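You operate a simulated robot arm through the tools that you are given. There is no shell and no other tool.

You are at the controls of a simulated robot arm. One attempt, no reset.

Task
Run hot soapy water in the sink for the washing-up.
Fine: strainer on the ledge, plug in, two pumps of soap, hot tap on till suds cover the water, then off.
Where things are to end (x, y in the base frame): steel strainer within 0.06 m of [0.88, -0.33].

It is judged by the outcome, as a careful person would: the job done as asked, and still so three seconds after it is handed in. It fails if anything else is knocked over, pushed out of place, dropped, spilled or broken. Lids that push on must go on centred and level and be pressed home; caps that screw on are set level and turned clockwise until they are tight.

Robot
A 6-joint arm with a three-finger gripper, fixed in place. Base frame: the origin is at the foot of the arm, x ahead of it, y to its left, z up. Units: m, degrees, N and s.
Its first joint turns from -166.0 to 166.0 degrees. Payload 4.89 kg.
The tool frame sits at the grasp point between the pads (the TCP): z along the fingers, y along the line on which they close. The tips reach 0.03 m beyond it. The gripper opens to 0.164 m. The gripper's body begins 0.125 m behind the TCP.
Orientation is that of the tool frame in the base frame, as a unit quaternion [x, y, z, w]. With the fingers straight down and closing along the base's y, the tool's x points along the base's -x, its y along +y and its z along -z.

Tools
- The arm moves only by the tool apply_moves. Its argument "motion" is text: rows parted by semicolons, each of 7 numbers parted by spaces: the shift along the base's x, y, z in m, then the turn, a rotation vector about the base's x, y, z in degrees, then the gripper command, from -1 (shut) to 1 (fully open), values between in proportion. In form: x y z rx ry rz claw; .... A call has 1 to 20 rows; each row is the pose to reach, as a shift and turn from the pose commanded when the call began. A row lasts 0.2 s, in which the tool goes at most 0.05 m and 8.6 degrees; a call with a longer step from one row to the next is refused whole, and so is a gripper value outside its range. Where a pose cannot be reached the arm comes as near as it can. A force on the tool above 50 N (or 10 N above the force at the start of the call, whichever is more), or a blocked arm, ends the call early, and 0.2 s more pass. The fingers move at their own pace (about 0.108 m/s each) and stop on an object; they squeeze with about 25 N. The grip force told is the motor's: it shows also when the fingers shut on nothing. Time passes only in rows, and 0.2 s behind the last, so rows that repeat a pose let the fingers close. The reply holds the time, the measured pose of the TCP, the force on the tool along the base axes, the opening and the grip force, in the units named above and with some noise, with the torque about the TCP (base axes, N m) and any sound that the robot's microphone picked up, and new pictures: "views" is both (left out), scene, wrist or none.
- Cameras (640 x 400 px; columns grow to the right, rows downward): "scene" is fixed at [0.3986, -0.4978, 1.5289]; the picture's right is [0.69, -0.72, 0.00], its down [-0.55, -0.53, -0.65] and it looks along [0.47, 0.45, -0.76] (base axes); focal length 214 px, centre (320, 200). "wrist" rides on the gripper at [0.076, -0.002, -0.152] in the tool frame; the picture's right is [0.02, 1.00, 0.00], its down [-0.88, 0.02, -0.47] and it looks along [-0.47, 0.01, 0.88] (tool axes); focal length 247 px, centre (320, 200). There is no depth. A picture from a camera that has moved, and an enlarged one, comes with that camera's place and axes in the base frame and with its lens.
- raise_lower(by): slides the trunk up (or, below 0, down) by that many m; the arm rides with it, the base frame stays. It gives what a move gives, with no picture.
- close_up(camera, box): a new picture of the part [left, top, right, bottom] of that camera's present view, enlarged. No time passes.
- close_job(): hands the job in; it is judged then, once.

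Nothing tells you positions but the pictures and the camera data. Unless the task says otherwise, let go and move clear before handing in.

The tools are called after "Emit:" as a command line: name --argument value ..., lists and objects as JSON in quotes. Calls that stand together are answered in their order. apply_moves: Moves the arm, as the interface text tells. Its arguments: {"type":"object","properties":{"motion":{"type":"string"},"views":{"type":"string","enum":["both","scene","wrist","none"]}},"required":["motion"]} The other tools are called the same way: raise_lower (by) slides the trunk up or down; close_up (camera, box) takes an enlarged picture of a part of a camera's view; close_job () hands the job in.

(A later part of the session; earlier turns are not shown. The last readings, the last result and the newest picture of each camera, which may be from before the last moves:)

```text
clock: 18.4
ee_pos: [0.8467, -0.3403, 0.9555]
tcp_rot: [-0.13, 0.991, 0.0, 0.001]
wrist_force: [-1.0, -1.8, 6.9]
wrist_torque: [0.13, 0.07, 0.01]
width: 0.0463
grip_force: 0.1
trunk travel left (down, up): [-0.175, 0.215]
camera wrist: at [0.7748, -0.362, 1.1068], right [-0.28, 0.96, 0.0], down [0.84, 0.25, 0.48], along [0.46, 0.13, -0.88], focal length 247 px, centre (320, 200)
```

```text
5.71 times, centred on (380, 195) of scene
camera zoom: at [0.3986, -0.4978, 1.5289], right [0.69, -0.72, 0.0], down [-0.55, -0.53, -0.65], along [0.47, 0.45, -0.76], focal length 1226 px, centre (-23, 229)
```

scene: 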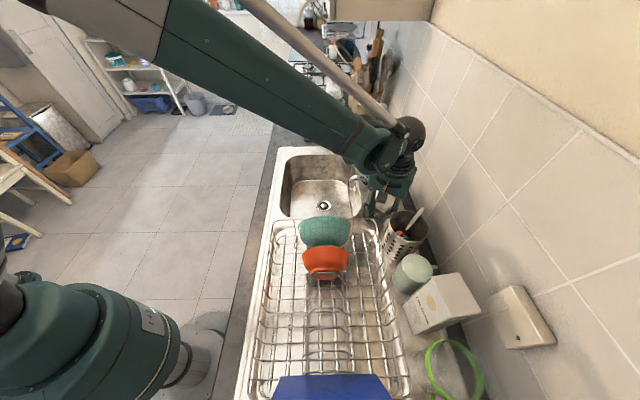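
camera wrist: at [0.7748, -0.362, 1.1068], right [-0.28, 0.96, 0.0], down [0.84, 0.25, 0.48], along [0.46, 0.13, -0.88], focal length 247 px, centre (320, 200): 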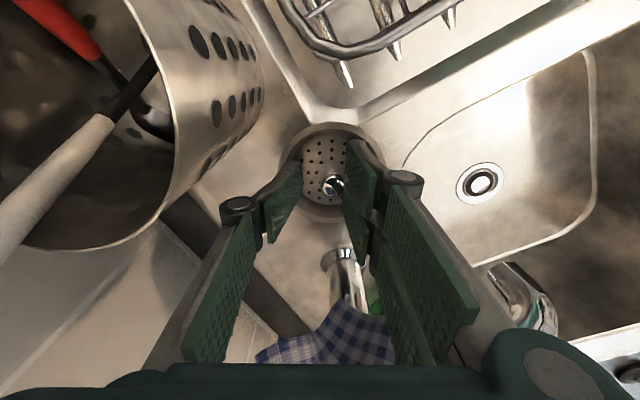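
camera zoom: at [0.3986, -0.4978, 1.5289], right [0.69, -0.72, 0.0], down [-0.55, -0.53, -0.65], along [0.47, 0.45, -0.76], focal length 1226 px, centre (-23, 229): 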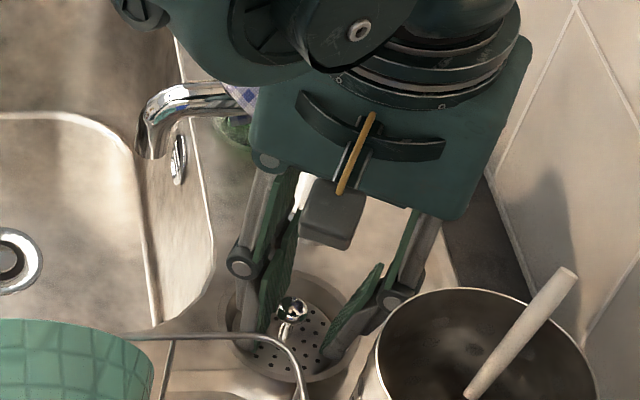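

Released; the strainer shifted a little toward the right finger. I'll raise the gripper straight up a bit and check that it stands level.

Emit:
apply_moves --motion "0 0 0.01 0 0 0 -0.5; 0 0 0.025 0 0 0 -0.5; 0 0 0.04 0 0 0 -0.5; 0 0 0.055 0 0 0 -0.5; 0 0 0.055 0 0 0 -0.5" --views "both"

Emit:
close_up --camera "wrist" --box '[220, 80, 420, 220]'

Emit:
close_up --camera "scene" --box '[340, 160, 420, 230]'

```text
clock: 19.6
ee_pos: [0.8475, -0.3406, 1.0099]
tcp_rot: [-0.13, 0.991, 0.001, 0.001]
wrist_force: [0.4, 0.3, 0.6]
wrist_torque: [0.0, 0.0, 0.0]
width: 0.041
grip_force: 0.0
trunk travel left (down, up): [-0.175, 0.215]
camera wrist: at [0.7742, -0.3619, 1.1618], right [-0.28, 0.96, 0.0], down [0.84, 0.25, 0.48], along [0.46, 0.13, -0.88], focal length 247 px, centre (320, 200)
```

scene: 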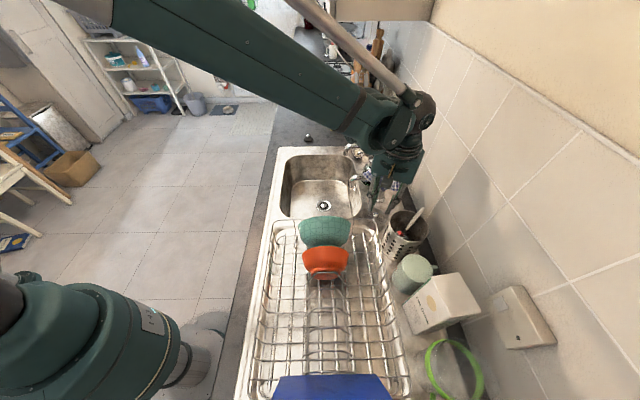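
wrist: 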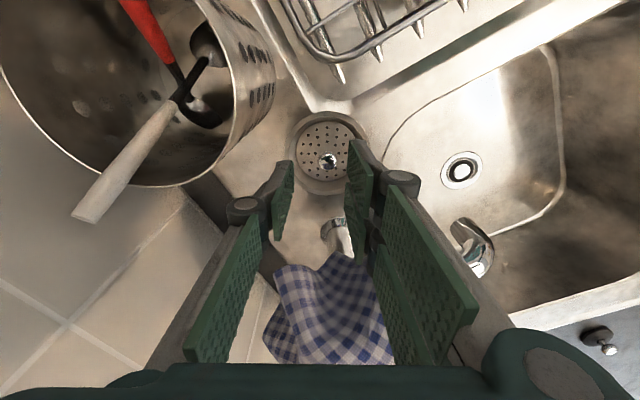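

```text
2.86 times, centred on (320, 150) of wrist
camera zoom: at [0.7742, -0.3619, 1.1618], right [-0.28, 0.96, 0.0], down [0.84, 0.25, 0.48], along [0.46, 0.13, -0.88], focal length 706 px, centre (320, 343)
```

zoom: 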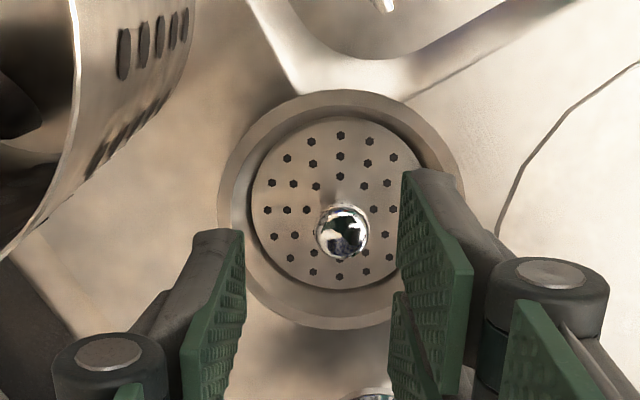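

```text
5.71 times, centred on (380, 195) of scene
camera zoom: at [0.3986, -0.4978, 1.5289], right [0.69, -0.72, 0.0], down [-0.55, -0.53, -0.65], along [0.47, 0.45, -0.76], focal length 1226 px, centre (-23, 229)
```

zoom: 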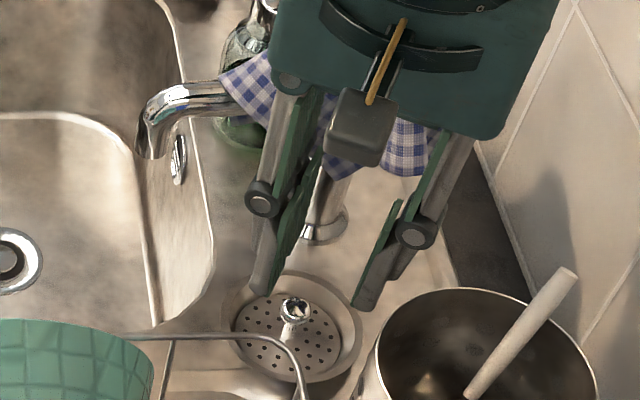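

The strainer stands level at about (0.849, -0.334), 3 cm from its target. Next I'll rise clear and swing over toward the plug on the worktop.

Emit:
apply_moves --motion "-0.012 0 0.04 0 0 0 -0.5; -0.015 0 0.085 0 0 0 -0.5; -0.015 0 0.13 0 0 0 -0.5; -0.015 0.01 0.175 0 0 0 -0.4; -0.01 0.055 0.19 0 0 0 -0.3; -0.005 0.1 0.19 0 0 0 -0.3; 0 0.148 0.19 0 0 0 -0.3; 0.005 0.196 0.19 0 0 0 -0.3; 0.01 0.244 0.19 0 0 -5 -0.3; 0.015 0.292 0.19 0 0 -5 -0.3; 0.02 0.34 0.19 0 0 -5 -0.3; 0.025 0.388 0.19 0 0 -5 -0.3; 0.03 0.436 0.19 0 0 -5 -0.3; 0.035 0.48 0.19 0 0 -5 -0.3; 0.035 0.49 0.17 0 0 -5 -0.3; 0.035 0.49 0.17 0 0 -5 -0.3"

Emit:
close_up --camera "scene" --box '[330, 160, 430, 250]'

```text
clock: 23.1
ee_pos: [0.8849, 0.1515, 1.1818]
tcp_rot: [-0.087, 0.996, 0.001, 0.0]
wrist_force: [-0.5, -0.1, -0.5]
wrist_torque: [-0.09, 0.0, -0.01]
width: 0.0577
grip_force: 0.0
trunk travel left (down, up): [-0.175, 0.215]
camera wrist: at [0.8098, 0.1366, 1.3332], right [-0.2, 0.98, 0.0], down [0.86, 0.17, 0.48], along [0.47, 0.09, -0.88], focal length 247 px, centre (320, 200)
```

scene: 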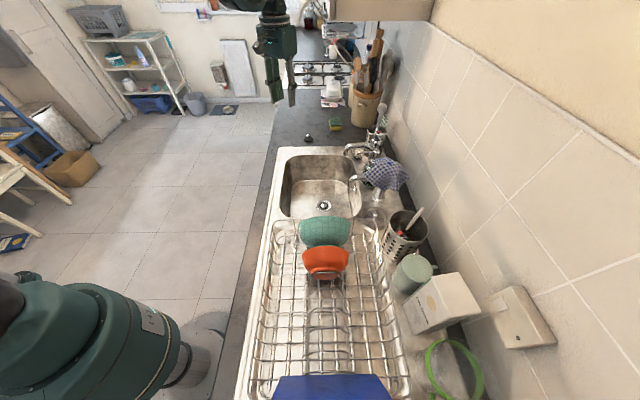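
wrist: 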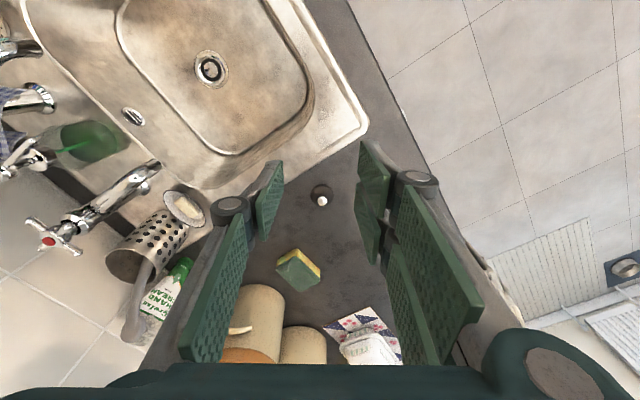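

```text
4.44 times, centred on (380, 205) of scene
camera zoom: at [0.3986, -0.4978, 1.5289], right [0.69, -0.72, 0.0], down [-0.55, -0.53, -0.65], along [0.47, 0.45, -0.76], focal length 953 px, centre (53, 178)
```

zoom: 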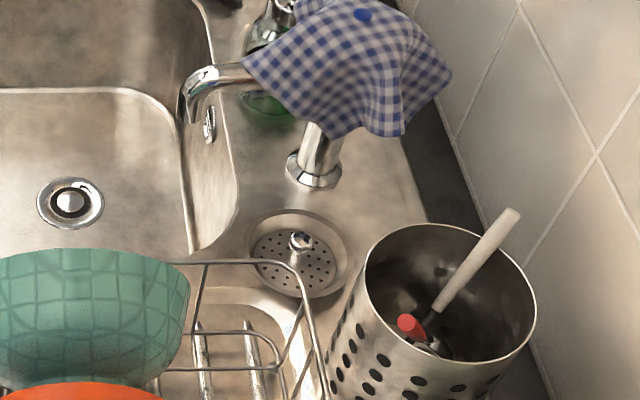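

The strainer is upright on the ledge. I'll get a precise look at the plug and the drain.

Emit:
close_up --camera "wrist" --box '[280, 160, 360, 230]'

Emit:
close_up --camera "scene" --box '[290, 120, 340, 160]'

Emit:
close_up --camera "wrist" --box '[170, 40, 250, 100]'

Emit:
close_up --camera "scene" --box '[300, 185, 345, 225]'

```text
5.71 times, centred on (320, 195) of wrist
camera zoom: at [0.8098, 0.1366, 1.3332], right [-0.2, 0.98, 0.0], down [0.86, 0.17, 0.48], along [0.47, 0.09, -0.88], focal length 1411 px, centre (320, 229)
```

zoom: 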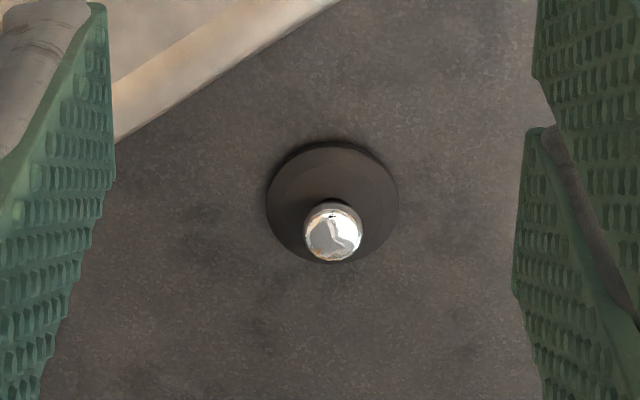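

```text
10.00 times, centred on (315, 140) of scene
camera zoom: at [0.3986, -0.4978, 1.5289], right [0.69, -0.72, 0.0], down [-0.55, -0.53, -0.65], along [0.47, 0.45, -0.76], focal length 2145 px, centre (370, 800)
```

zoom: 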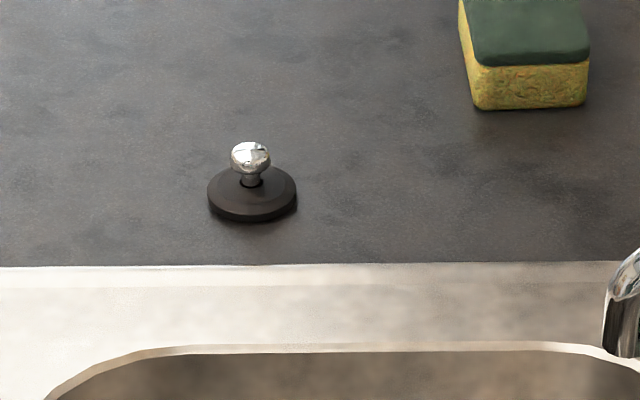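

```text
6.67 times, centred on (210, 70) of wrist
camera zoom: at [0.8098, 0.1366, 1.3332], right [-0.2, 0.98, 0.0], down [0.86, 0.17, 0.48], along [0.47, 0.09, -0.88], focal length 1646 px, centre (1053, 1067)
```

zoom: 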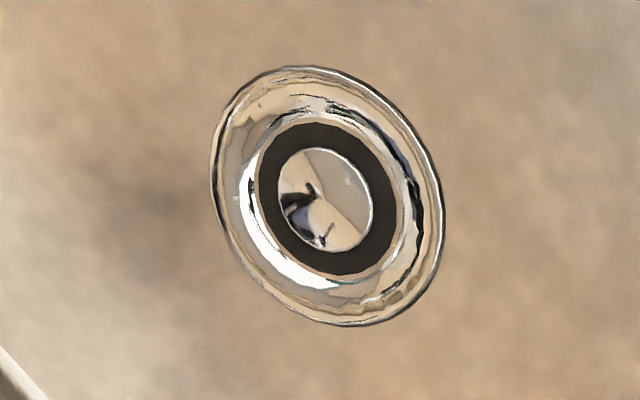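

```text
10.00 times, centred on (322, 205) of scene
camera zoom: at [0.3986, -0.4978, 1.5289], right [0.69, -0.72, 0.0], down [-0.55, -0.53, -0.65], along [0.47, 0.45, -0.76], focal length 2145 px, centre (295, 150)
```

zoom: 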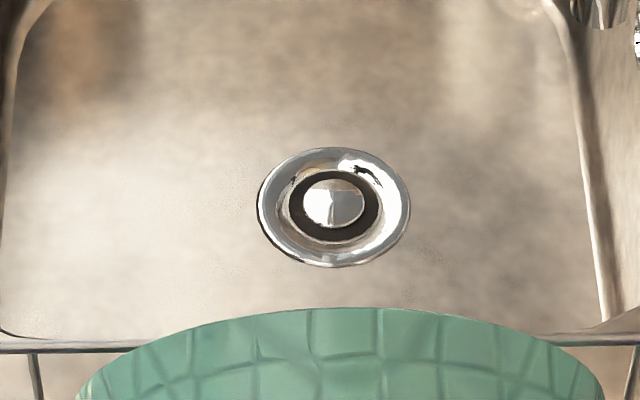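

The plug's knob is near (1.024, 0.183, 0.928), too far for a straight-down grip. I'll tilt the tool 25° outward and come in along that slant, hovering first to check reach.

Emit:
apply_moves --motion "0.02 0.006 -0.03 0.87 -4.92 0 -0.3; 0.04 0.012 -0.06 1.74 -9.84 0 -0.3; 0.06 0.018 -0.09 2.61 -14.76 0 -0.3; 0.08 0.022 -0.12 3.48 -19.68 0 -0.3; 0.0925 0.025 -0.15 4.35 -24.6 0 -0.3; 0.0925 0.025 -0.15 4.35 -24.6 0 -0.3"

Emit:
close_up --camera "wrist" --box '[240, 120, 400, 240]'

Emit:
close_up --camera "scene" --box '[270, 80, 350, 160]'

```text
clock: 24.4
ee_pos: [0.9745, 0.1764, 1.0288]
tcp_rot: [-0.085, 0.972, 0.02, 0.217]
wrist_force: [0.0, -1.0, -0.4]
wrist_torque: [0.01, 0.01, 0.01]
width: 0.0571
grip_force: 0.0
trunk travel left (down, up): [-0.175, 0.215]
camera wrist: at [0.8445, 0.1511, 1.1344], right [-0.19, 0.98, -0.01], down [0.58, 0.12, 0.8], along [0.79, 0.15, -0.6], focal length 247 px, centre (320, 200)
```

scene: 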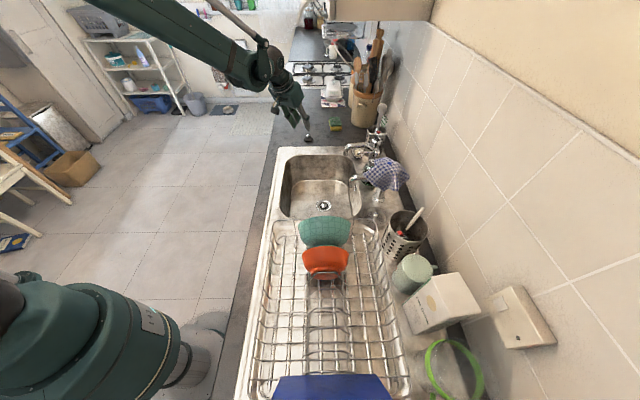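
wrist: 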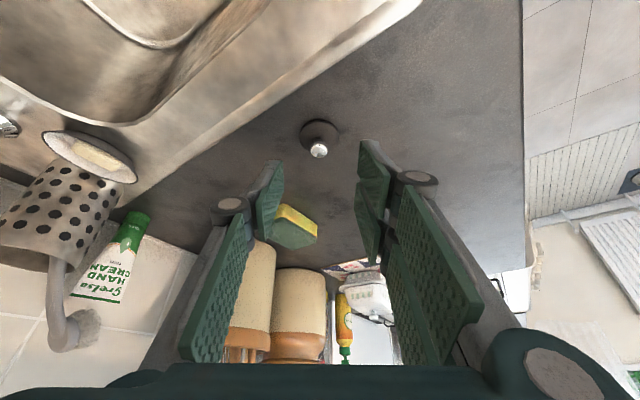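

```text
3.33 times, centred on (320, 180) of wrist
camera zoom: at [0.8445, 0.1511, 1.1344], right [-0.19, 0.98, -0.01], down [0.58, 0.12, 0.8], along [0.79, 0.15, -0.6], focal length 823 px, centre (320, 267)
```

zoom: 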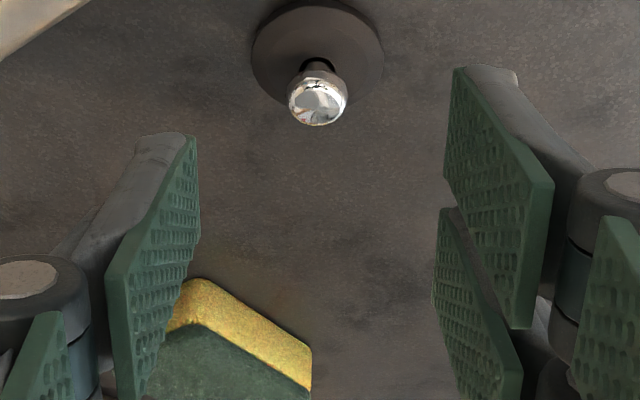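

```text
5.00 times, centred on (310, 120) of scene
camera zoom: at [0.3986, -0.4978, 1.5289], right [0.69, -0.72, 0.0], down [-0.55, -0.53, -0.65], along [0.47, 0.45, -0.76], focal length 1072 px, centre (370, 600)
```

zoom: 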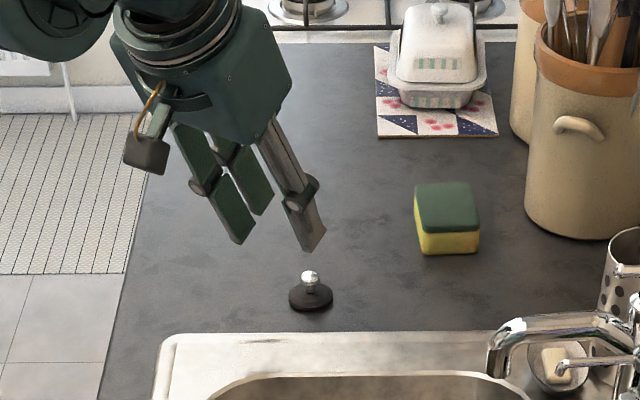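

Reach is fine and the knob is centred between the fingers. I'll advance along the slant to it.

Emit:
apply_moves --motion "0.015 0.002 -0.03 0 0 0 -0.4; 0.03 0.0044 -0.058 0 0 0 -0.4; 0.0375 0.0056 -0.074 0 0 0 -0.4; 0.0375 0.0056 -0.074 0 0 0 -0.4" --views "wrist"

Emit:
close_up --camera "wrist" --box '[240, 120, 400, 240]'

Emit:
close_up --camera "scene" --box '[280, 100, 350, 160]'

```text
clock: 25.4
ee_pos: [1.0146, 0.1823, 0.9558]
tcp_rot: [-0.085, 0.972, 0.02, 0.216]
wrist_force: [0.6, 0.8, -0.5]
wrist_torque: [0.01, 0.02, 0.05]
width: 0.0491
grip_force: 0.1
trunk travel left (down, up): [-0.175, 0.215]
camera wrist: at [0.883, 0.1562, 1.0609], right [-0.19, 0.98, -0.01], down [0.58, 0.12, 0.8], along [0.79, 0.15, -0.6], focal length 247 px, centre (320, 200)
```

wrist: 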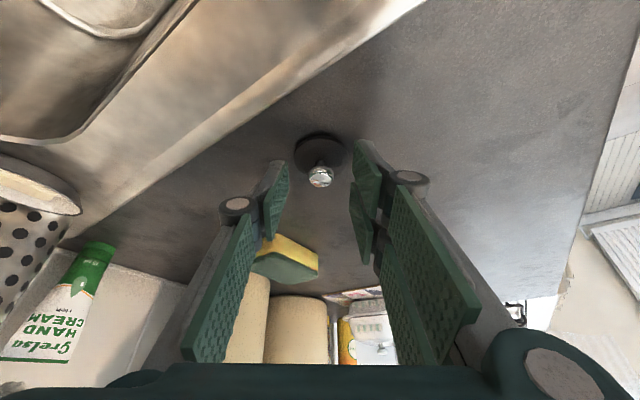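

```text
3.33 times, centred on (320, 180) of wrist
camera zoom: at [0.883, 0.1562, 1.0609], right [-0.19, 0.98, -0.01], down [0.58, 0.12, 0.8], along [0.79, 0.15, -0.6], focal length 823 px, centre (320, 267)
```

zoom: 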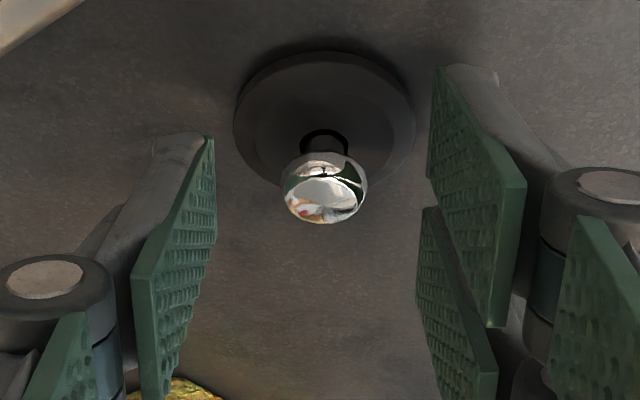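

```text
6.67 times, centred on (315, 130) of scene
camera zoom: at [0.3986, -0.4978, 1.5289], right [0.69, -0.72, 0.0], down [-0.55, -0.53, -0.65], along [0.47, 0.45, -0.76], focal length 1430 px, centre (353, 667)
```

zoom: 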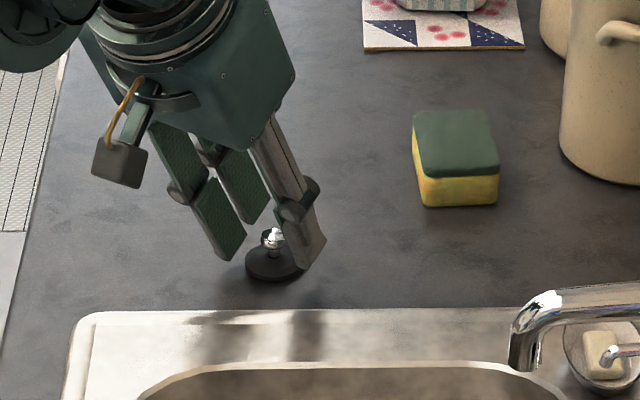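

Emit:
apply_moves --motion "0.005 0.001 -0.009 0 0 0 -0.4; 0.01 0.002 -0.019 0 0 0 -0.4; 0.01 0.002 -0.019 0 0 0 -0.4" --views "none"

Emit:
close_up --camera "wrist" --box '[240, 120, 400, 240]'

Emit:
close_up --camera "scene" --box '[280, 100, 350, 160]'

```text
clock: 26.0
ee_pos: [1.0204, 0.1851, 0.9461]
tcp_rot: [-0.086, 0.972, 0.022, 0.218]
wrist_force: [-12.1, 12.0, 35.9]
wrist_torque: [1.38, 1.2, 0.02]
width: 0.0591
grip_force: 8.0
trunk travel left (down, up): [-0.175, 0.215]
stopped in row 2: the force on the tool passed its limit at 60 N (the readings are from after the stop); the commanded pose is now the measured one
```

```text
3.33 times, centred on (320, 180) of wrist
camera zoom: at [0.8876, 0.16, 1.0514], right [-0.2, 0.98, 0.0], down [0.58, 0.12, 0.8], along [0.79, 0.15, -0.59], focal length 823 px, centre (320, 267)
```

zoom: 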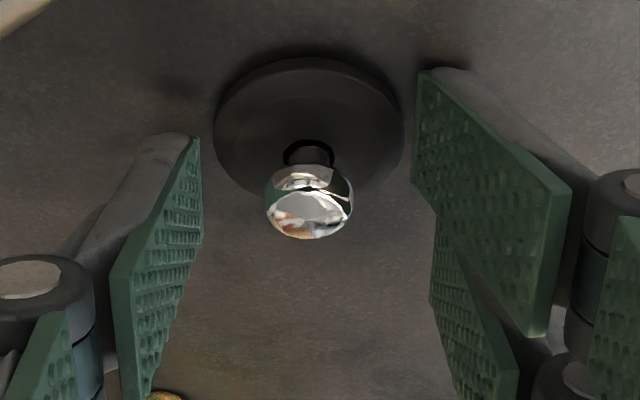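

```text
6.67 times, centred on (315, 130) of scene
camera zoom: at [0.3986, -0.4978, 1.5289], right [0.69, -0.72, 0.0], down [-0.55, -0.53, -0.65], along [0.47, 0.45, -0.76], focal length 1430 px, centre (353, 667)
```

zoom: 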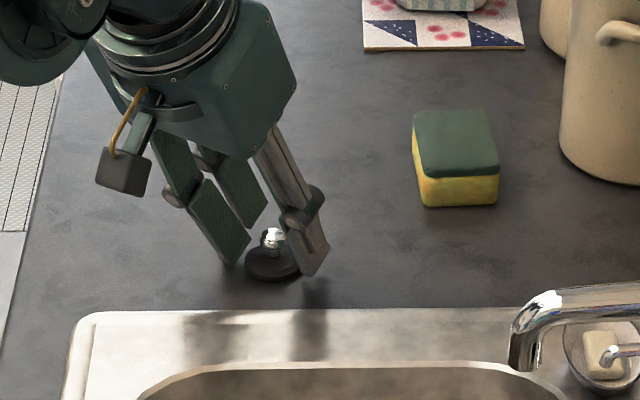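

A fingertip touched the worktop, so the top is a little higher and the plug a little nearer than I estimated. I'll back off up and toward the base and look again.

Emit:
apply_moves --motion "-0.003 -0.001 0.008 0 0 0 -0.4; -0.0145 -0.0041 0.011 0 0 0 -0.4; -0.0145 -0.0041 0.011 0 0 0 -0.4" --views "none"

Emit:
close_up --camera "wrist" --box '[240, 120, 400, 240]'

Emit:
close_up --camera "scene" --box '[290, 115, 330, 150]'

```text
clock: 26.8
ee_pos: [1.0076, 0.1802, 0.9558]
tcp_rot: [-0.086, 0.972, 0.021, 0.217]
wrist_force: [-0.1, -0.7, -0.2]
wrist_torque: [0.01, 0.03, 0.02]
width: 0.0491
grip_force: 0.0
trunk travel left (down, up): [-0.175, 0.215]
```

```text
3.33 times, centred on (320, 180) of wrist
camera zoom: at [0.8754, 0.1539, 1.0598], right [-0.19, 0.98, -0.01], down [0.58, 0.12, 0.8], along [0.79, 0.15, -0.6], focal length 823 px, centre (320, 267)
```

zoom: 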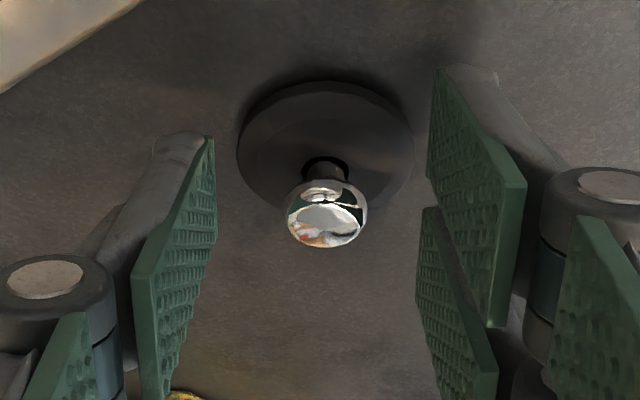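

```text
11.43 times, centred on (310, 132) of scene
camera zoom: at [0.3986, -0.4978, 1.5289], right [0.69, -0.72, 0.0], down [-0.55, -0.53, -0.65], along [0.47, 0.45, -0.76], focal length 2451 px, centre (434, 971)
```

zoom: 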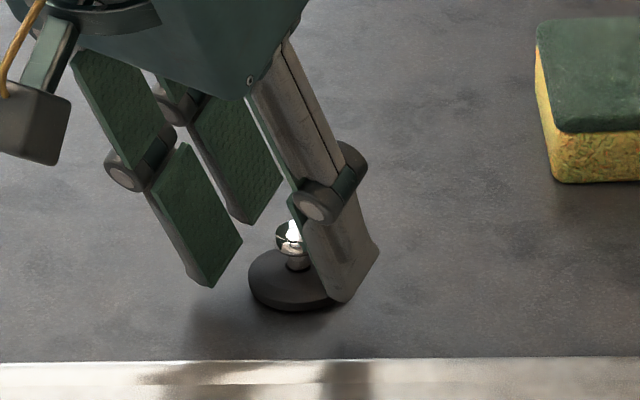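

The knob now sits between the pads with the tips above the plug's disc. I'll close gently.

Emit:
apply_moves --motion "0 0.001 0 0 0 0 -0.6; 0 0.001 0 0 0 0 -0.8; 0 0.001 0 0 0 0 -1; 0 0.001 0 0 0 0 -1" --views "none"

Emit:
close_up --camera "wrist" --box '[240, 120, 400, 240]'

Emit:
close_up --camera "scene" --box '[290, 115, 330, 150]'

```text
clock: 27.8
ee_pos: [1.0059, 0.1801, 0.9541]
tcp_rot: [-0.086, 0.972, 0.021, 0.216]
wrist_force: [-0.2, 0.8, 1.3]
wrist_torque: [-0.02, -0.02, 0.02]
width: 0.0195
grip_force: 24.2
trunk travel left (down, up): [-0.175, 0.215]
```

```text
3.33 times, centred on (320, 180) of wrist
camera zoom: at [0.8753, 0.1555, 1.0601], right [-0.19, 0.98, -0.01], down [0.58, 0.12, 0.8], along [0.79, 0.15, -0.6], focal length 823 px, centre (320, 267)
```

zoom: 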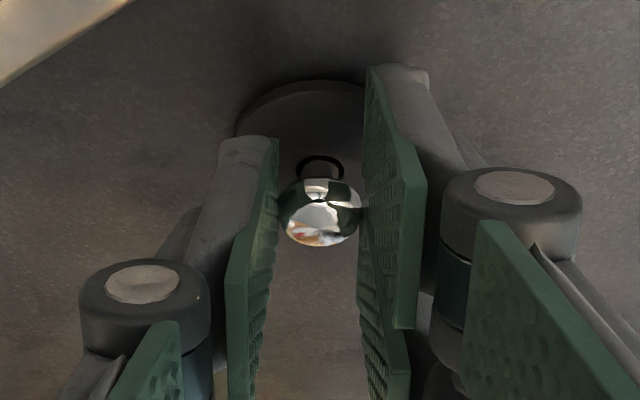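

```text
11.43 times, centred on (310, 132) of scene
camera zoom: at [0.3986, -0.4978, 1.5289], right [0.69, -0.72, 0.0], down [-0.55, -0.53, -0.65], along [0.47, 0.45, -0.76], focal length 2451 px, centre (434, 971)
```

zoom: 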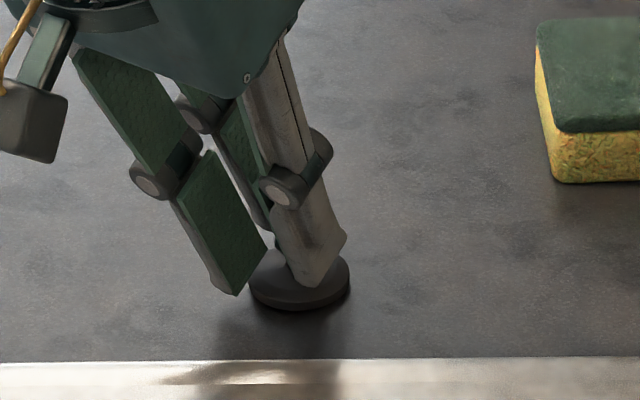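

Gripped at 19.5 mm. I'll lift and check the plug hangs as held.

Emit:
apply_moves --motion "0 0.001 0.02 0 0 0 -1; 0 0.001 0.06 0 0 0 -1; 0 0.001 0.1 0 0 0 -1; -0.02 0.001 0.13 0 0 0 -1; -0.02 0.001 0.13 0 0 0 -1"

Emit:
close_up --camera "wrist" --box '[240, 120, 400, 240]'

Emit:
close_up --camera "scene" --box '[280, 80, 340, 130]'

```text
clock: 29.0
ee_pos: [0.986, 0.1807, 1.0866]
tcp_rot: [-0.085, 0.972, 0.021, 0.216]
wrist_force: [-0.6, -0.6, 0.5]
wrist_torque: [0.01, -0.03, -0.02]
width: 0.0193
grip_force: 25.4
trunk travel left (down, up): [-0.175, 0.215]
camera wrist: at [0.8554, 0.1557, 1.1902], right [-0.19, 0.98, -0.01], down [0.58, 0.12, 0.8], along [0.79, 0.15, -0.6], focal length 247 px, centre (320, 200)
```

scene: 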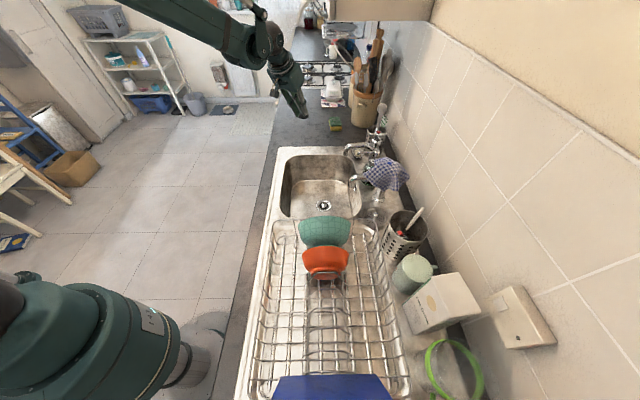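
wrist: 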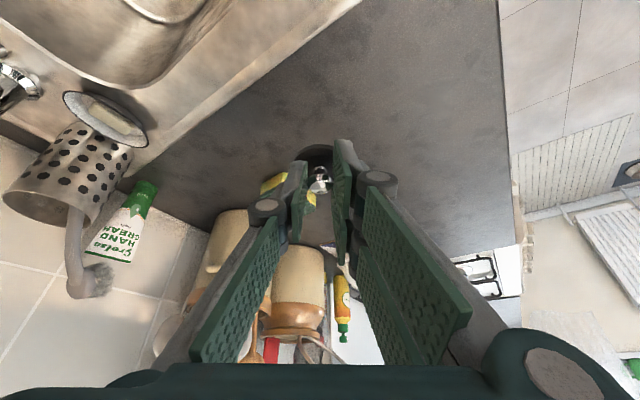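

```text
3.33 times, centred on (320, 180) of wrist
camera zoom: at [0.8554, 0.1557, 1.1902], right [-0.19, 0.98, -0.01], down [0.58, 0.12, 0.8], along [0.79, 0.15, -0.6], focal length 823 px, centre (320, 267)
```

zoom: 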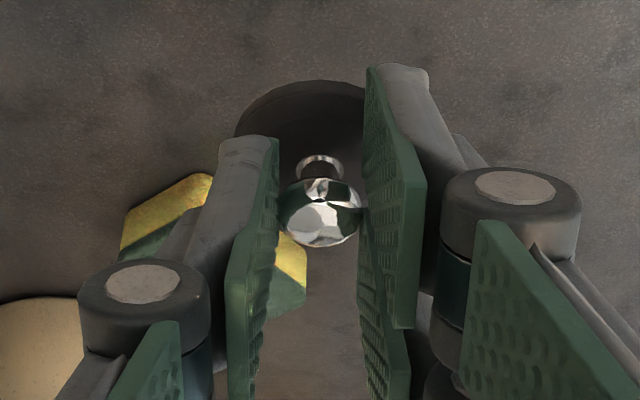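

```text
8.00 times, centred on (310, 105) of scene
camera zoom: at [0.3986, -0.4978, 1.5289], right [0.69, -0.72, 0.0], down [-0.55, -0.53, -0.65], along [0.47, 0.45, -0.76], focal length 1716 px, centre (400, 960)
```

zoom: 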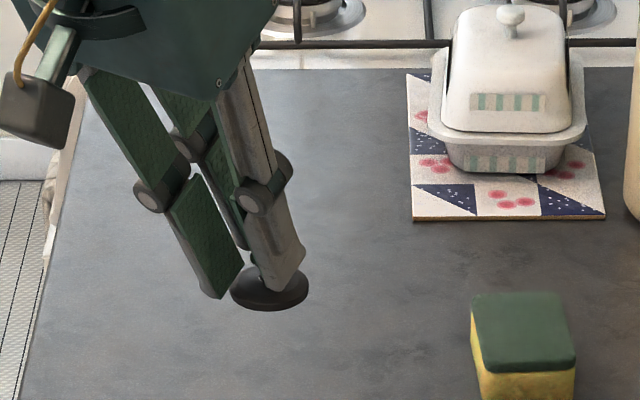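

The plug is held firmly, square to how it stood. I'll carry it over the drain at height and lower partway to check alignment.

Emit:
apply_moves --motion "-0.04 -0.02 0 0 0 0 -1; -0.08 -0.045 0 0 0 0 -1; -0.11 -0.08 0 0 0 0 -1; -0.13 -0.12 0 0 0 0 -1; -0.136 -0.165 0 0 0 0 -1; -0.136 -0.21 0 0 0 0 -1; -0.136 -0.255 0 0 0 0 -1; -0.136 -0.266 -0.04 0 0 0 -1; -0.136 -0.266 -0.085 0 0 0 -1; -0.136 -0.266 -0.13 0 0 0 -1; -0.136 -0.266 -0.175 0 0 0 -1; -0.136 -0.266 -0.21 0 0 0 -1; -0.136 -0.266 -0.21 0 0 0 -1"

Emit:
close_up --camera "wrist" --box '[240, 100, 400, 220]'

Emit:
close_up --camera "scene" --box '[300, 180, 350, 220]'

```text
clock: 31.8
ee_pos: [0.8481, -0.0828, 0.8724]
tcp_rot: [-0.085, 0.972, 0.021, 0.216]
wrist_force: [0.0, 0.1, -0.1]
wrist_torque: [0.01, 0.03, -0.02]
width: 0.0191
grip_force: 25.1
trunk travel left (down, up): [-0.175, 0.215]
camera wrist: at [0.7181, -0.1085, 0.9782], right [-0.19, 0.98, -0.01], down [0.58, 0.12, 0.8], along [0.79, 0.15, -0.6], focal length 247 px, centre (320, 200)
```

scene: 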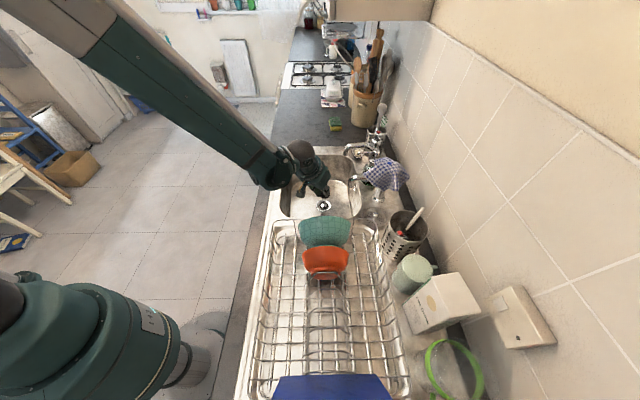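
wrist: 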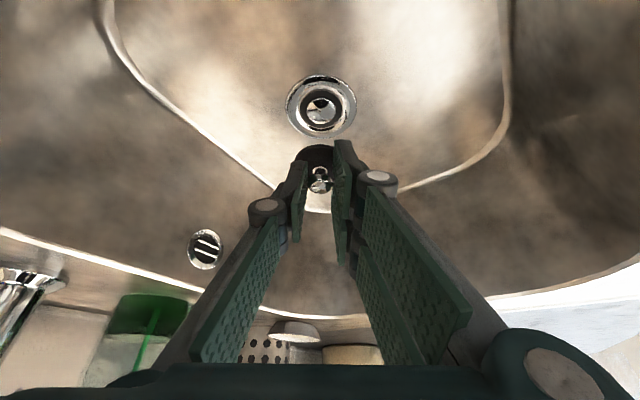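

```text
3.33 times, centred on (320, 160) of wrist
camera zoom: at [0.7181, -0.1085, 0.9782], right [-0.19, 0.98, -0.01], down [0.58, 0.12, 0.8], along [0.79, 0.15, -0.6], focal length 823 px, centre (320, 333)
```

zoom: 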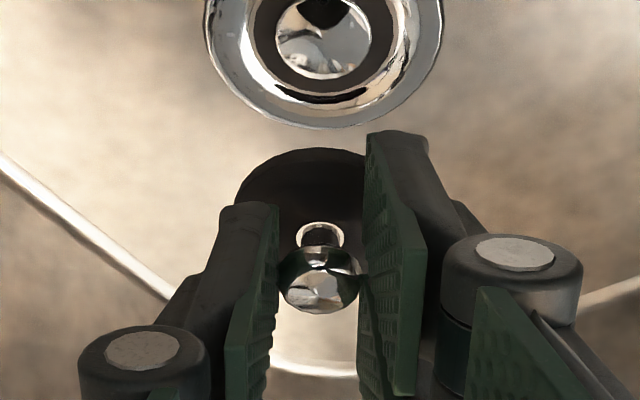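

```text
10.00 times, centred on (325, 200) of scene
camera zoom: at [0.3986, -0.4978, 1.5289], right [0.69, -0.72, 0.0], down [-0.55, -0.53, -0.65], along [0.47, 0.45, -0.76], focal length 2145 px, centre (270, 200)
```

zoom: 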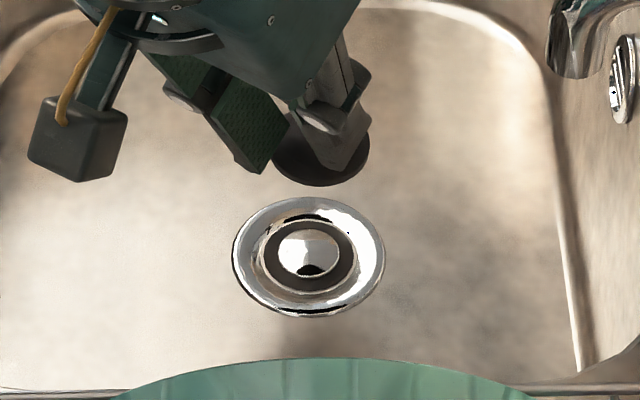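

Triangulating both views puts the plug about 7 mm beyond the drain centre. I'll correct that and lower to just above the drain.

Emit:
apply_moves --motion "-0.0066 -0.001 -0.015 0 0 0 -1; -0.0066 -0.001 -0.035 0 0 0 -1; -0.0066 -0.001 -0.045 0 0 0 -1; -0.0066 -0.001 -0.045 0 0 0 -1" --views "wrist"

Emit:
close_up --camera "wrist" --box '[240, 100, 400, 220]'

Emit:
close_up --camera "scene" --box '[300, 180, 350, 220]'

```text
clock: 32.8
ee_pos: [0.8427, -0.0869, 0.8286]
tcp_rot: [-0.086, 0.972, 0.02, 0.216]
wrist_force: [0.6, -0.4, 0.3]
wrist_torque: [0.01, 0.0, 0.0]
width: 0.0192
grip_force: 24.9
trunk travel left (down, up): [-0.175, 0.215]
camera wrist: at [0.7118, -0.1109, 0.9344], right [-0.19, 0.98, -0.01], down [0.58, 0.12, 0.8], along [0.79, 0.15, -0.6], focal length 247 px, centre (320, 200)
```

wrist: 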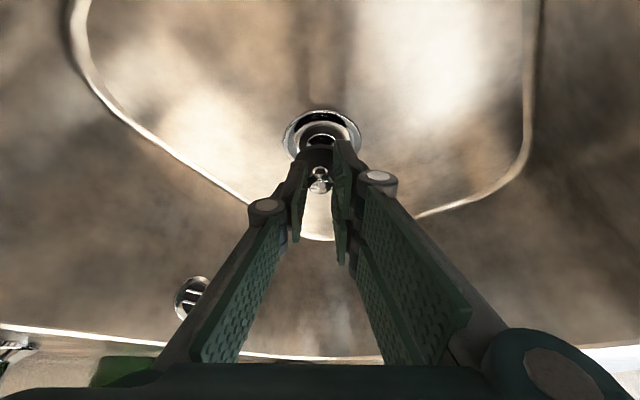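

```text
3.33 times, centred on (320, 160) of wrist
camera zoom: at [0.7118, -0.1109, 0.9344], right [-0.19, 0.98, -0.01], down [0.58, 0.12, 0.8], along [0.79, 0.15, -0.6], focal length 823 px, centre (320, 333)
```

zoom: 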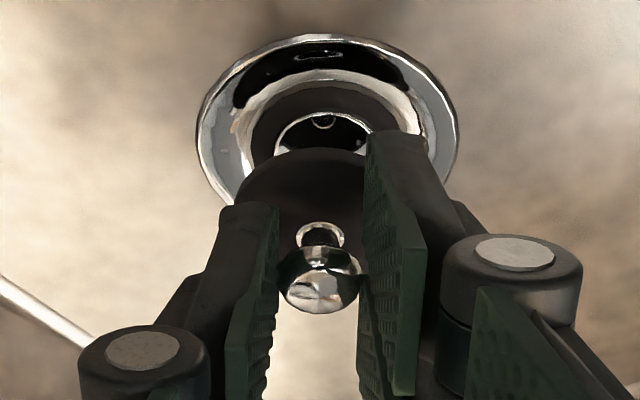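

```text
10.00 times, centred on (325, 200) of scene
camera zoom: at [0.3986, -0.4978, 1.5289], right [0.69, -0.72, 0.0], down [-0.55, -0.53, -0.65], along [0.47, 0.45, -0.76], focal length 2145 px, centre (270, 200)
```

zoom: 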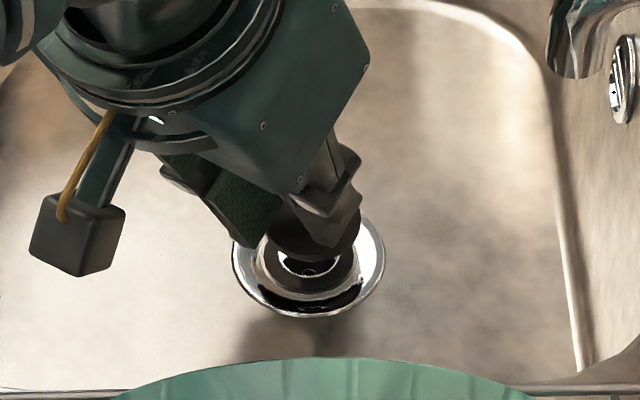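

Nearly aligned, with about 1.5 mm to correct to the left. I'll lower in small steps until it seats.

Emit:
apply_moves --motion "0 0.0015 -0.005 0 0 0 -1; 0 0.0015 -0.01 0 0 0 -1; 0 0.0015 -0.014 0 0 0 -1; 0 0.0015 -0.014 0 0 0 -1" --views "none"

Emit:
close_up --camera "wrist" --box '[240, 100, 400, 220]'

Emit:
close_up --camera "scene" --box '[300, 180, 350, 220]'

```text
clock: 33.8
ee_pos: [0.8444, -0.0838, 0.8156]
tcp_rot: [-0.086, 0.972, 0.021, 0.216]
wrist_force: [0.6, -0.4, 1.7]
wrist_torque: [-0.02, -0.04, 0.0]
width: 0.0193
grip_force: 25.0
trunk travel left (down, up): [-0.175, 0.215]
```

```text
3.33 times, centred on (320, 160) of wrist
camera zoom: at [0.7123, -0.1092, 0.9203], right [-0.19, 0.98, -0.01], down [0.58, 0.12, 0.8], along [0.79, 0.15, -0.6], focal length 823 px, centre (320, 333)
```

zoom: 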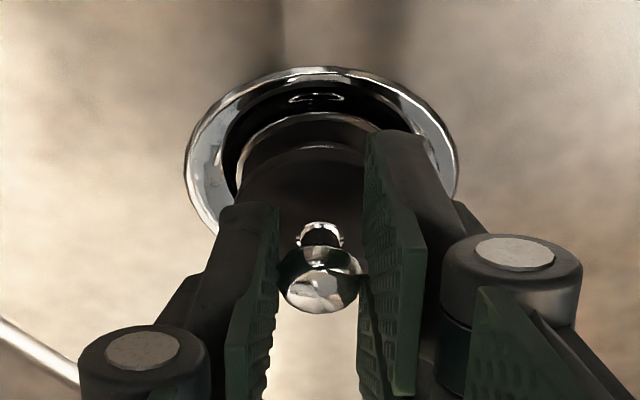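

```text
10.00 times, centred on (325, 200) of scene
camera zoom: at [0.3986, -0.4978, 1.5289], right [0.69, -0.72, 0.0], down [-0.55, -0.53, -0.65], along [0.47, 0.45, -0.76], focal length 2145 px, centre (270, 200)
```

zoom: 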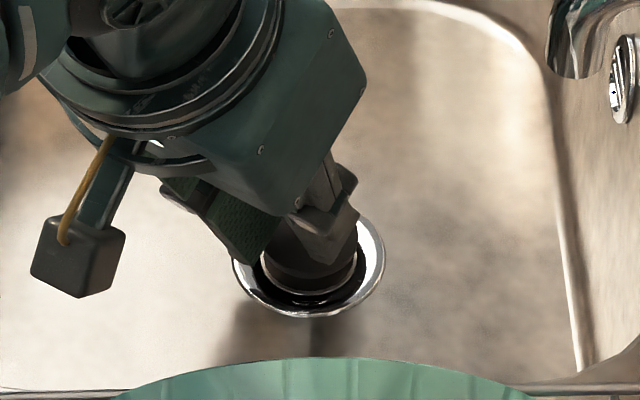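

Emit:
apply_moves --motion "0 0 -0.004 0 0 0 -1; 0 0 -0.008 0 0 0 -1; 0 0 -0.008 0 0 0 -1" --views "none"

Emit:
close_up --camera "wrist" --box '[240, 100, 400, 220]'

Emit:
close_up --camera "scene" --box '[300, 180, 350, 220]'

```text
clock: 34.6
ee_pos: [0.8437, -0.0845, 0.8073]
tcp_rot: [-0.085, 0.972, 0.021, 0.217]
wrist_force: [0.1, -0.4, -0.1]
wrist_torque: [0.03, -0.01, -0.01]
width: 0.0192
grip_force: 25.4
trunk travel left (down, up): [-0.175, 0.215]
```

```text
3.33 times, centred on (320, 160) of wrist
camera zoom: at [0.7125, -0.1092, 0.9128], right [-0.19, 0.98, -0.01], down [0.58, 0.12, 0.8], along [0.79, 0.15, -0.6], focal length 823 px, centre (320, 333)
```

zoom: 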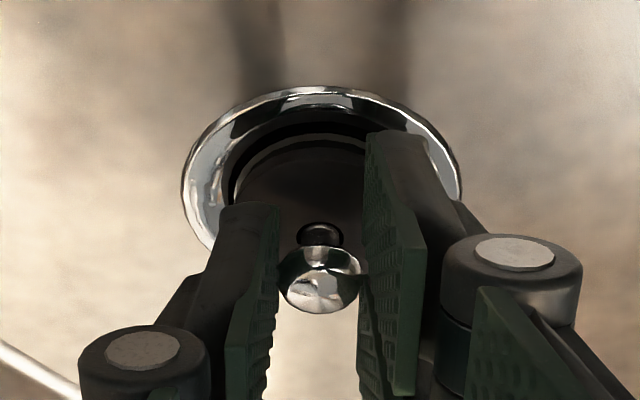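

```text
10.00 times, centred on (325, 200) of scene
camera zoom: at [0.3986, -0.4978, 1.5289], right [0.69, -0.72, 0.0], down [-0.55, -0.53, -0.65], along [0.47, 0.45, -0.76], focal length 2145 px, centre (270, 200)
```

zoom: 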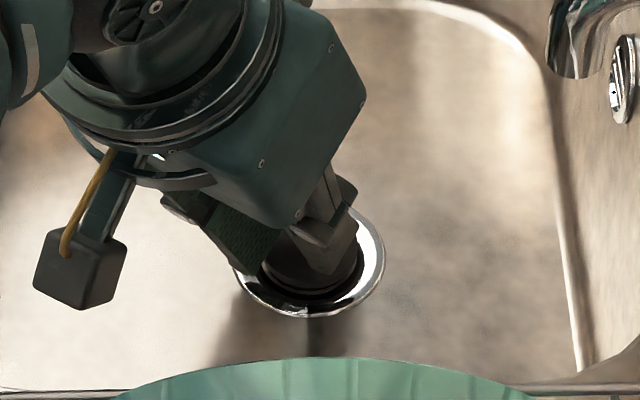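

Emit:
apply_moves --motion "0 0 -0.003 0 0 0 -1; 0 0 -0.006 0 0 0 -1; 0 0 -0.006 0 0 0 -1" --views "none"

```text
clock: 35.4
ee_pos: [0.844, -0.0844, 0.8032]
tcp_rot: [-0.086, 0.972, 0.021, 0.218]
wrist_force: [3.2, -2.4, 39.5]
wrist_torque: [0.07, -0.69, -0.09]
width: 0.0191
grip_force: 24.6
trunk travel left (down, up): [-0.175, 0.215]
```

Emit:
close_up --camera "wrist" --box '[240, 100, 400, 220]'

Emit:
close_up --camera "scene" --box '[300, 180, 350, 220]'

```text
3.33 times, centred on (320, 160) of wrist
camera zoom: at [0.712, -0.1093, 0.9084], right [-0.19, 0.98, -0.01], down [0.58, 0.12, 0.8], along [0.79, 0.15, -0.59], focal length 823 px, centre (320, 333)
```

zoom: 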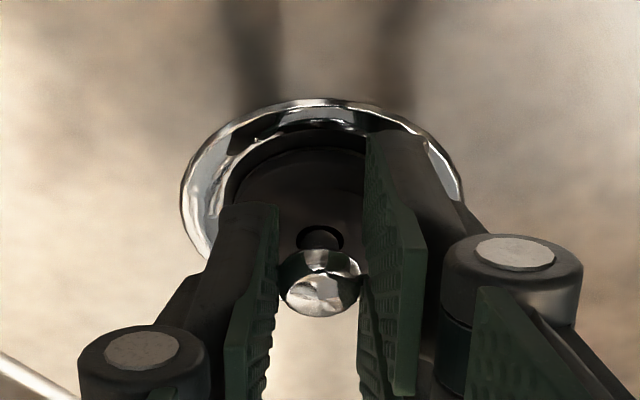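

```text
10.00 times, centred on (325, 200) of scene
camera zoom: at [0.3986, -0.4978, 1.5289], right [0.69, -0.72, 0.0], down [-0.55, -0.53, -0.65], along [0.47, 0.45, -0.76], focal length 2145 px, centre (270, 200)
```

zoom: 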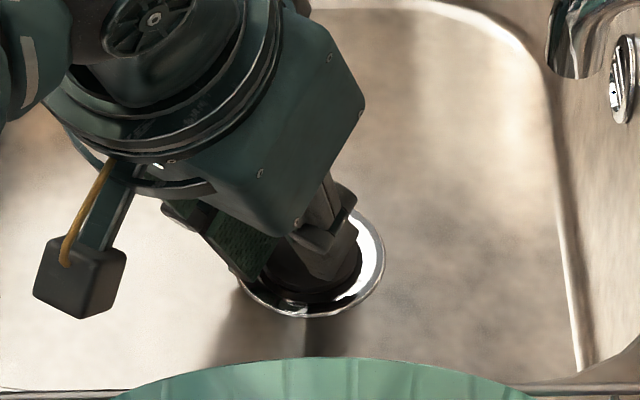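

There's firm contact at z 0.803. I'll release carefully, back off along the slant and inspect the seating.

Emit:
apply_moves --motion "0 0 0.002 0 0 0 -1; 0 0 0.002 0 0 0 -0.75; 0 0 0.002 0 0 0 -0.5; 0 0 0.003 0 0 0 -0.5; -0.009 -0.0015 0.02 0 0 0 -0.5; -0.023 -0.004 0.05 0 0 0 -0.5; -0.042 -0.0075 0.09 0 0 0 -0.5; -0.042 -0.0075 0.09 0 0 0 -0.5" --views "both"

Emit:
close_up --camera "wrist" --box '[260, 70, 380, 160]'

Emit:
close_up --camera "scene" --box '[300, 180, 350, 220]'

```text
clock: 37.2
ee_pos: [0.801, -0.0916, 0.8933]
tcp_rot: [-0.086, 0.972, 0.021, 0.217]
wrist_force: [-0.2, -0.1, 0.6]
wrist_torque: [-0.04, -0.04, 0.02]
width: 0.041
grip_force: 0.1
trunk travel left (down, up): [-0.175, 0.215]
camera wrist: at [0.6692, -0.1166, 0.9988], right [-0.19, 0.98, -0.01], down [0.58, 0.12, 0.8], along [0.79, 0.15, -0.6], focal length 247 px, centre (320, 200)
```

scene: 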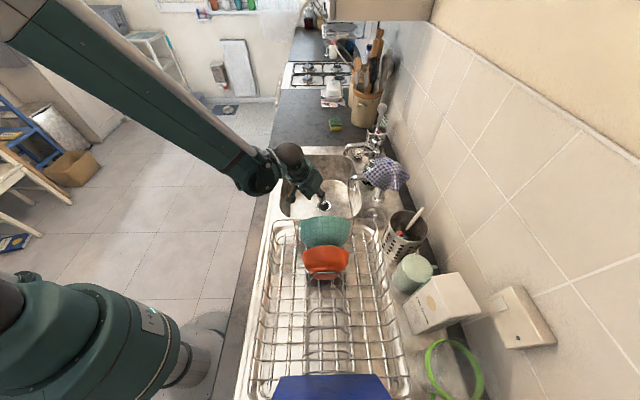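
wrist: 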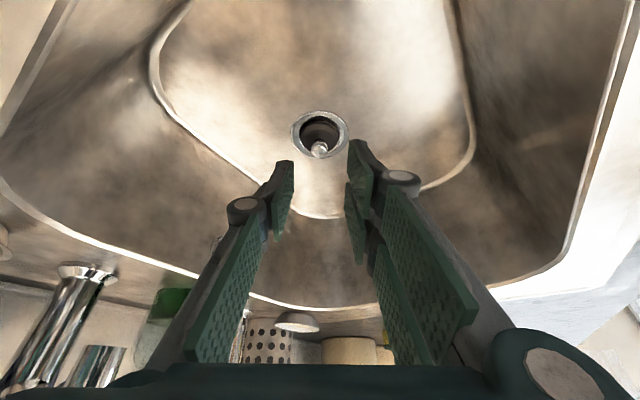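

```text
4.44 times, centred on (320, 115) of wrist
camera zoom: at [0.6692, -0.1166, 0.9988], right [-0.19, 0.98, -0.01], down [0.58, 0.12, 0.8], along [0.79, 0.15, -0.6], focal length 1098 px, centre (320, 578)
```

zoom: 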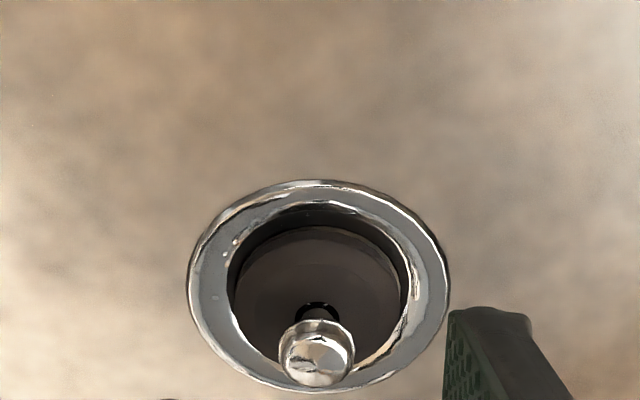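

```text
10.00 times, centred on (325, 200) of scene
camera zoom: at [0.3986, -0.4978, 1.5289], right [0.69, -0.72, 0.0], down [-0.55, -0.53, -0.65], along [0.47, 0.45, -0.76], focal length 2145 px, centre (270, 200)
```

zoom: 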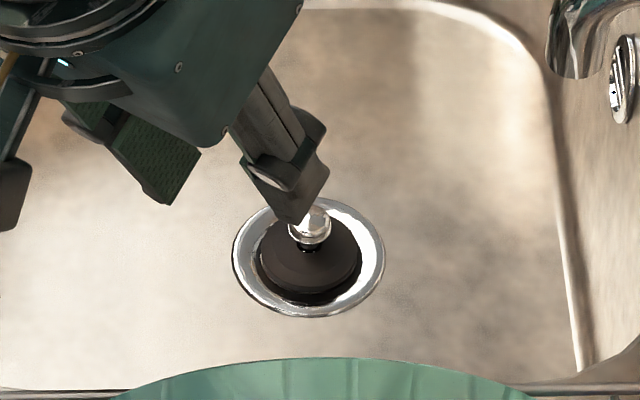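

The plug sits centred and upright in the drain. To be sure it's home, I'll regrip a little higher on the knob and press down gently.

Emit:
apply_moves --motion "0.019 0.0035 -0.04 0 0 0 -0.5; 0.033 0.006 -0.067 0 0 0 -0.5; 0.042 0.0075 -0.085 0 0 0 -0.5; 0.042 0.0075 -0.085 0 0 0 -0.5; 0.042 0.0075 -0.085 0 0 0 -1; 0.042 0.0075 -0.085 0 0 0 -1; 0.042 0.0075 -0.085 0 0 0 -1" --views "none"

Emit:
apply_moves --motion "0 0 -0.003 0 0 0 -1; 0 0 -0.005 0 0 0 -1; 0 0 -0.005 0 0 0 -1" --views "none"

Emit:
close_up --camera "wrist" --box '[240, 100, 400, 220]'

```text
clock: 38.8
ee_pos: [0.8432, -0.0847, 0.8082]
tcp_rot: [-0.086, 0.972, 0.021, 0.217]
wrist_force: [-0.4, -1.0, -1.2]
wrist_torque: [0.02, -0.01, 0.0]
width: 0.0191
grip_force: 25.2
trunk travel left (down, up): [-0.175, 0.215]
```

```text
clock: 39.6
ee_pos: [0.8419, -0.0853, 0.8032]
tcp_rot: [-0.085, 0.972, 0.021, 0.218]
wrist_force: [6.5, -6.9, 38.2]
wrist_torque: [-0.06, -0.74, -0.15]
width: 0.0193
grip_force: 25.2
trunk travel left (down, up): [-0.175, 0.215]
```

```text
3.33 times, centred on (320, 160) of wrist
camera zoom: at [0.711, -0.1095, 0.9083], right [-0.19, 0.98, -0.01], down [0.58, 0.12, 0.8], along [0.79, 0.15, -0.6], focal length 823 px, centre (320, 333)
```

zoom: 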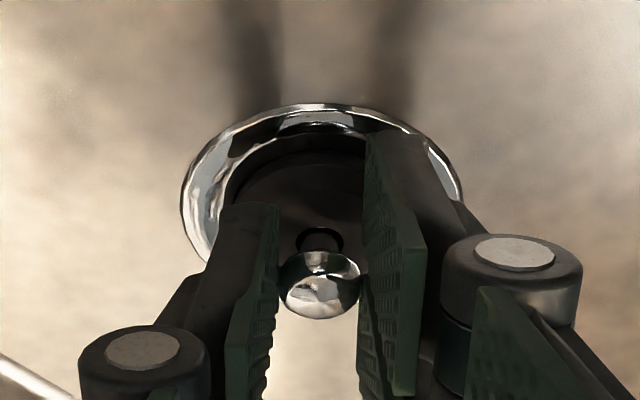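

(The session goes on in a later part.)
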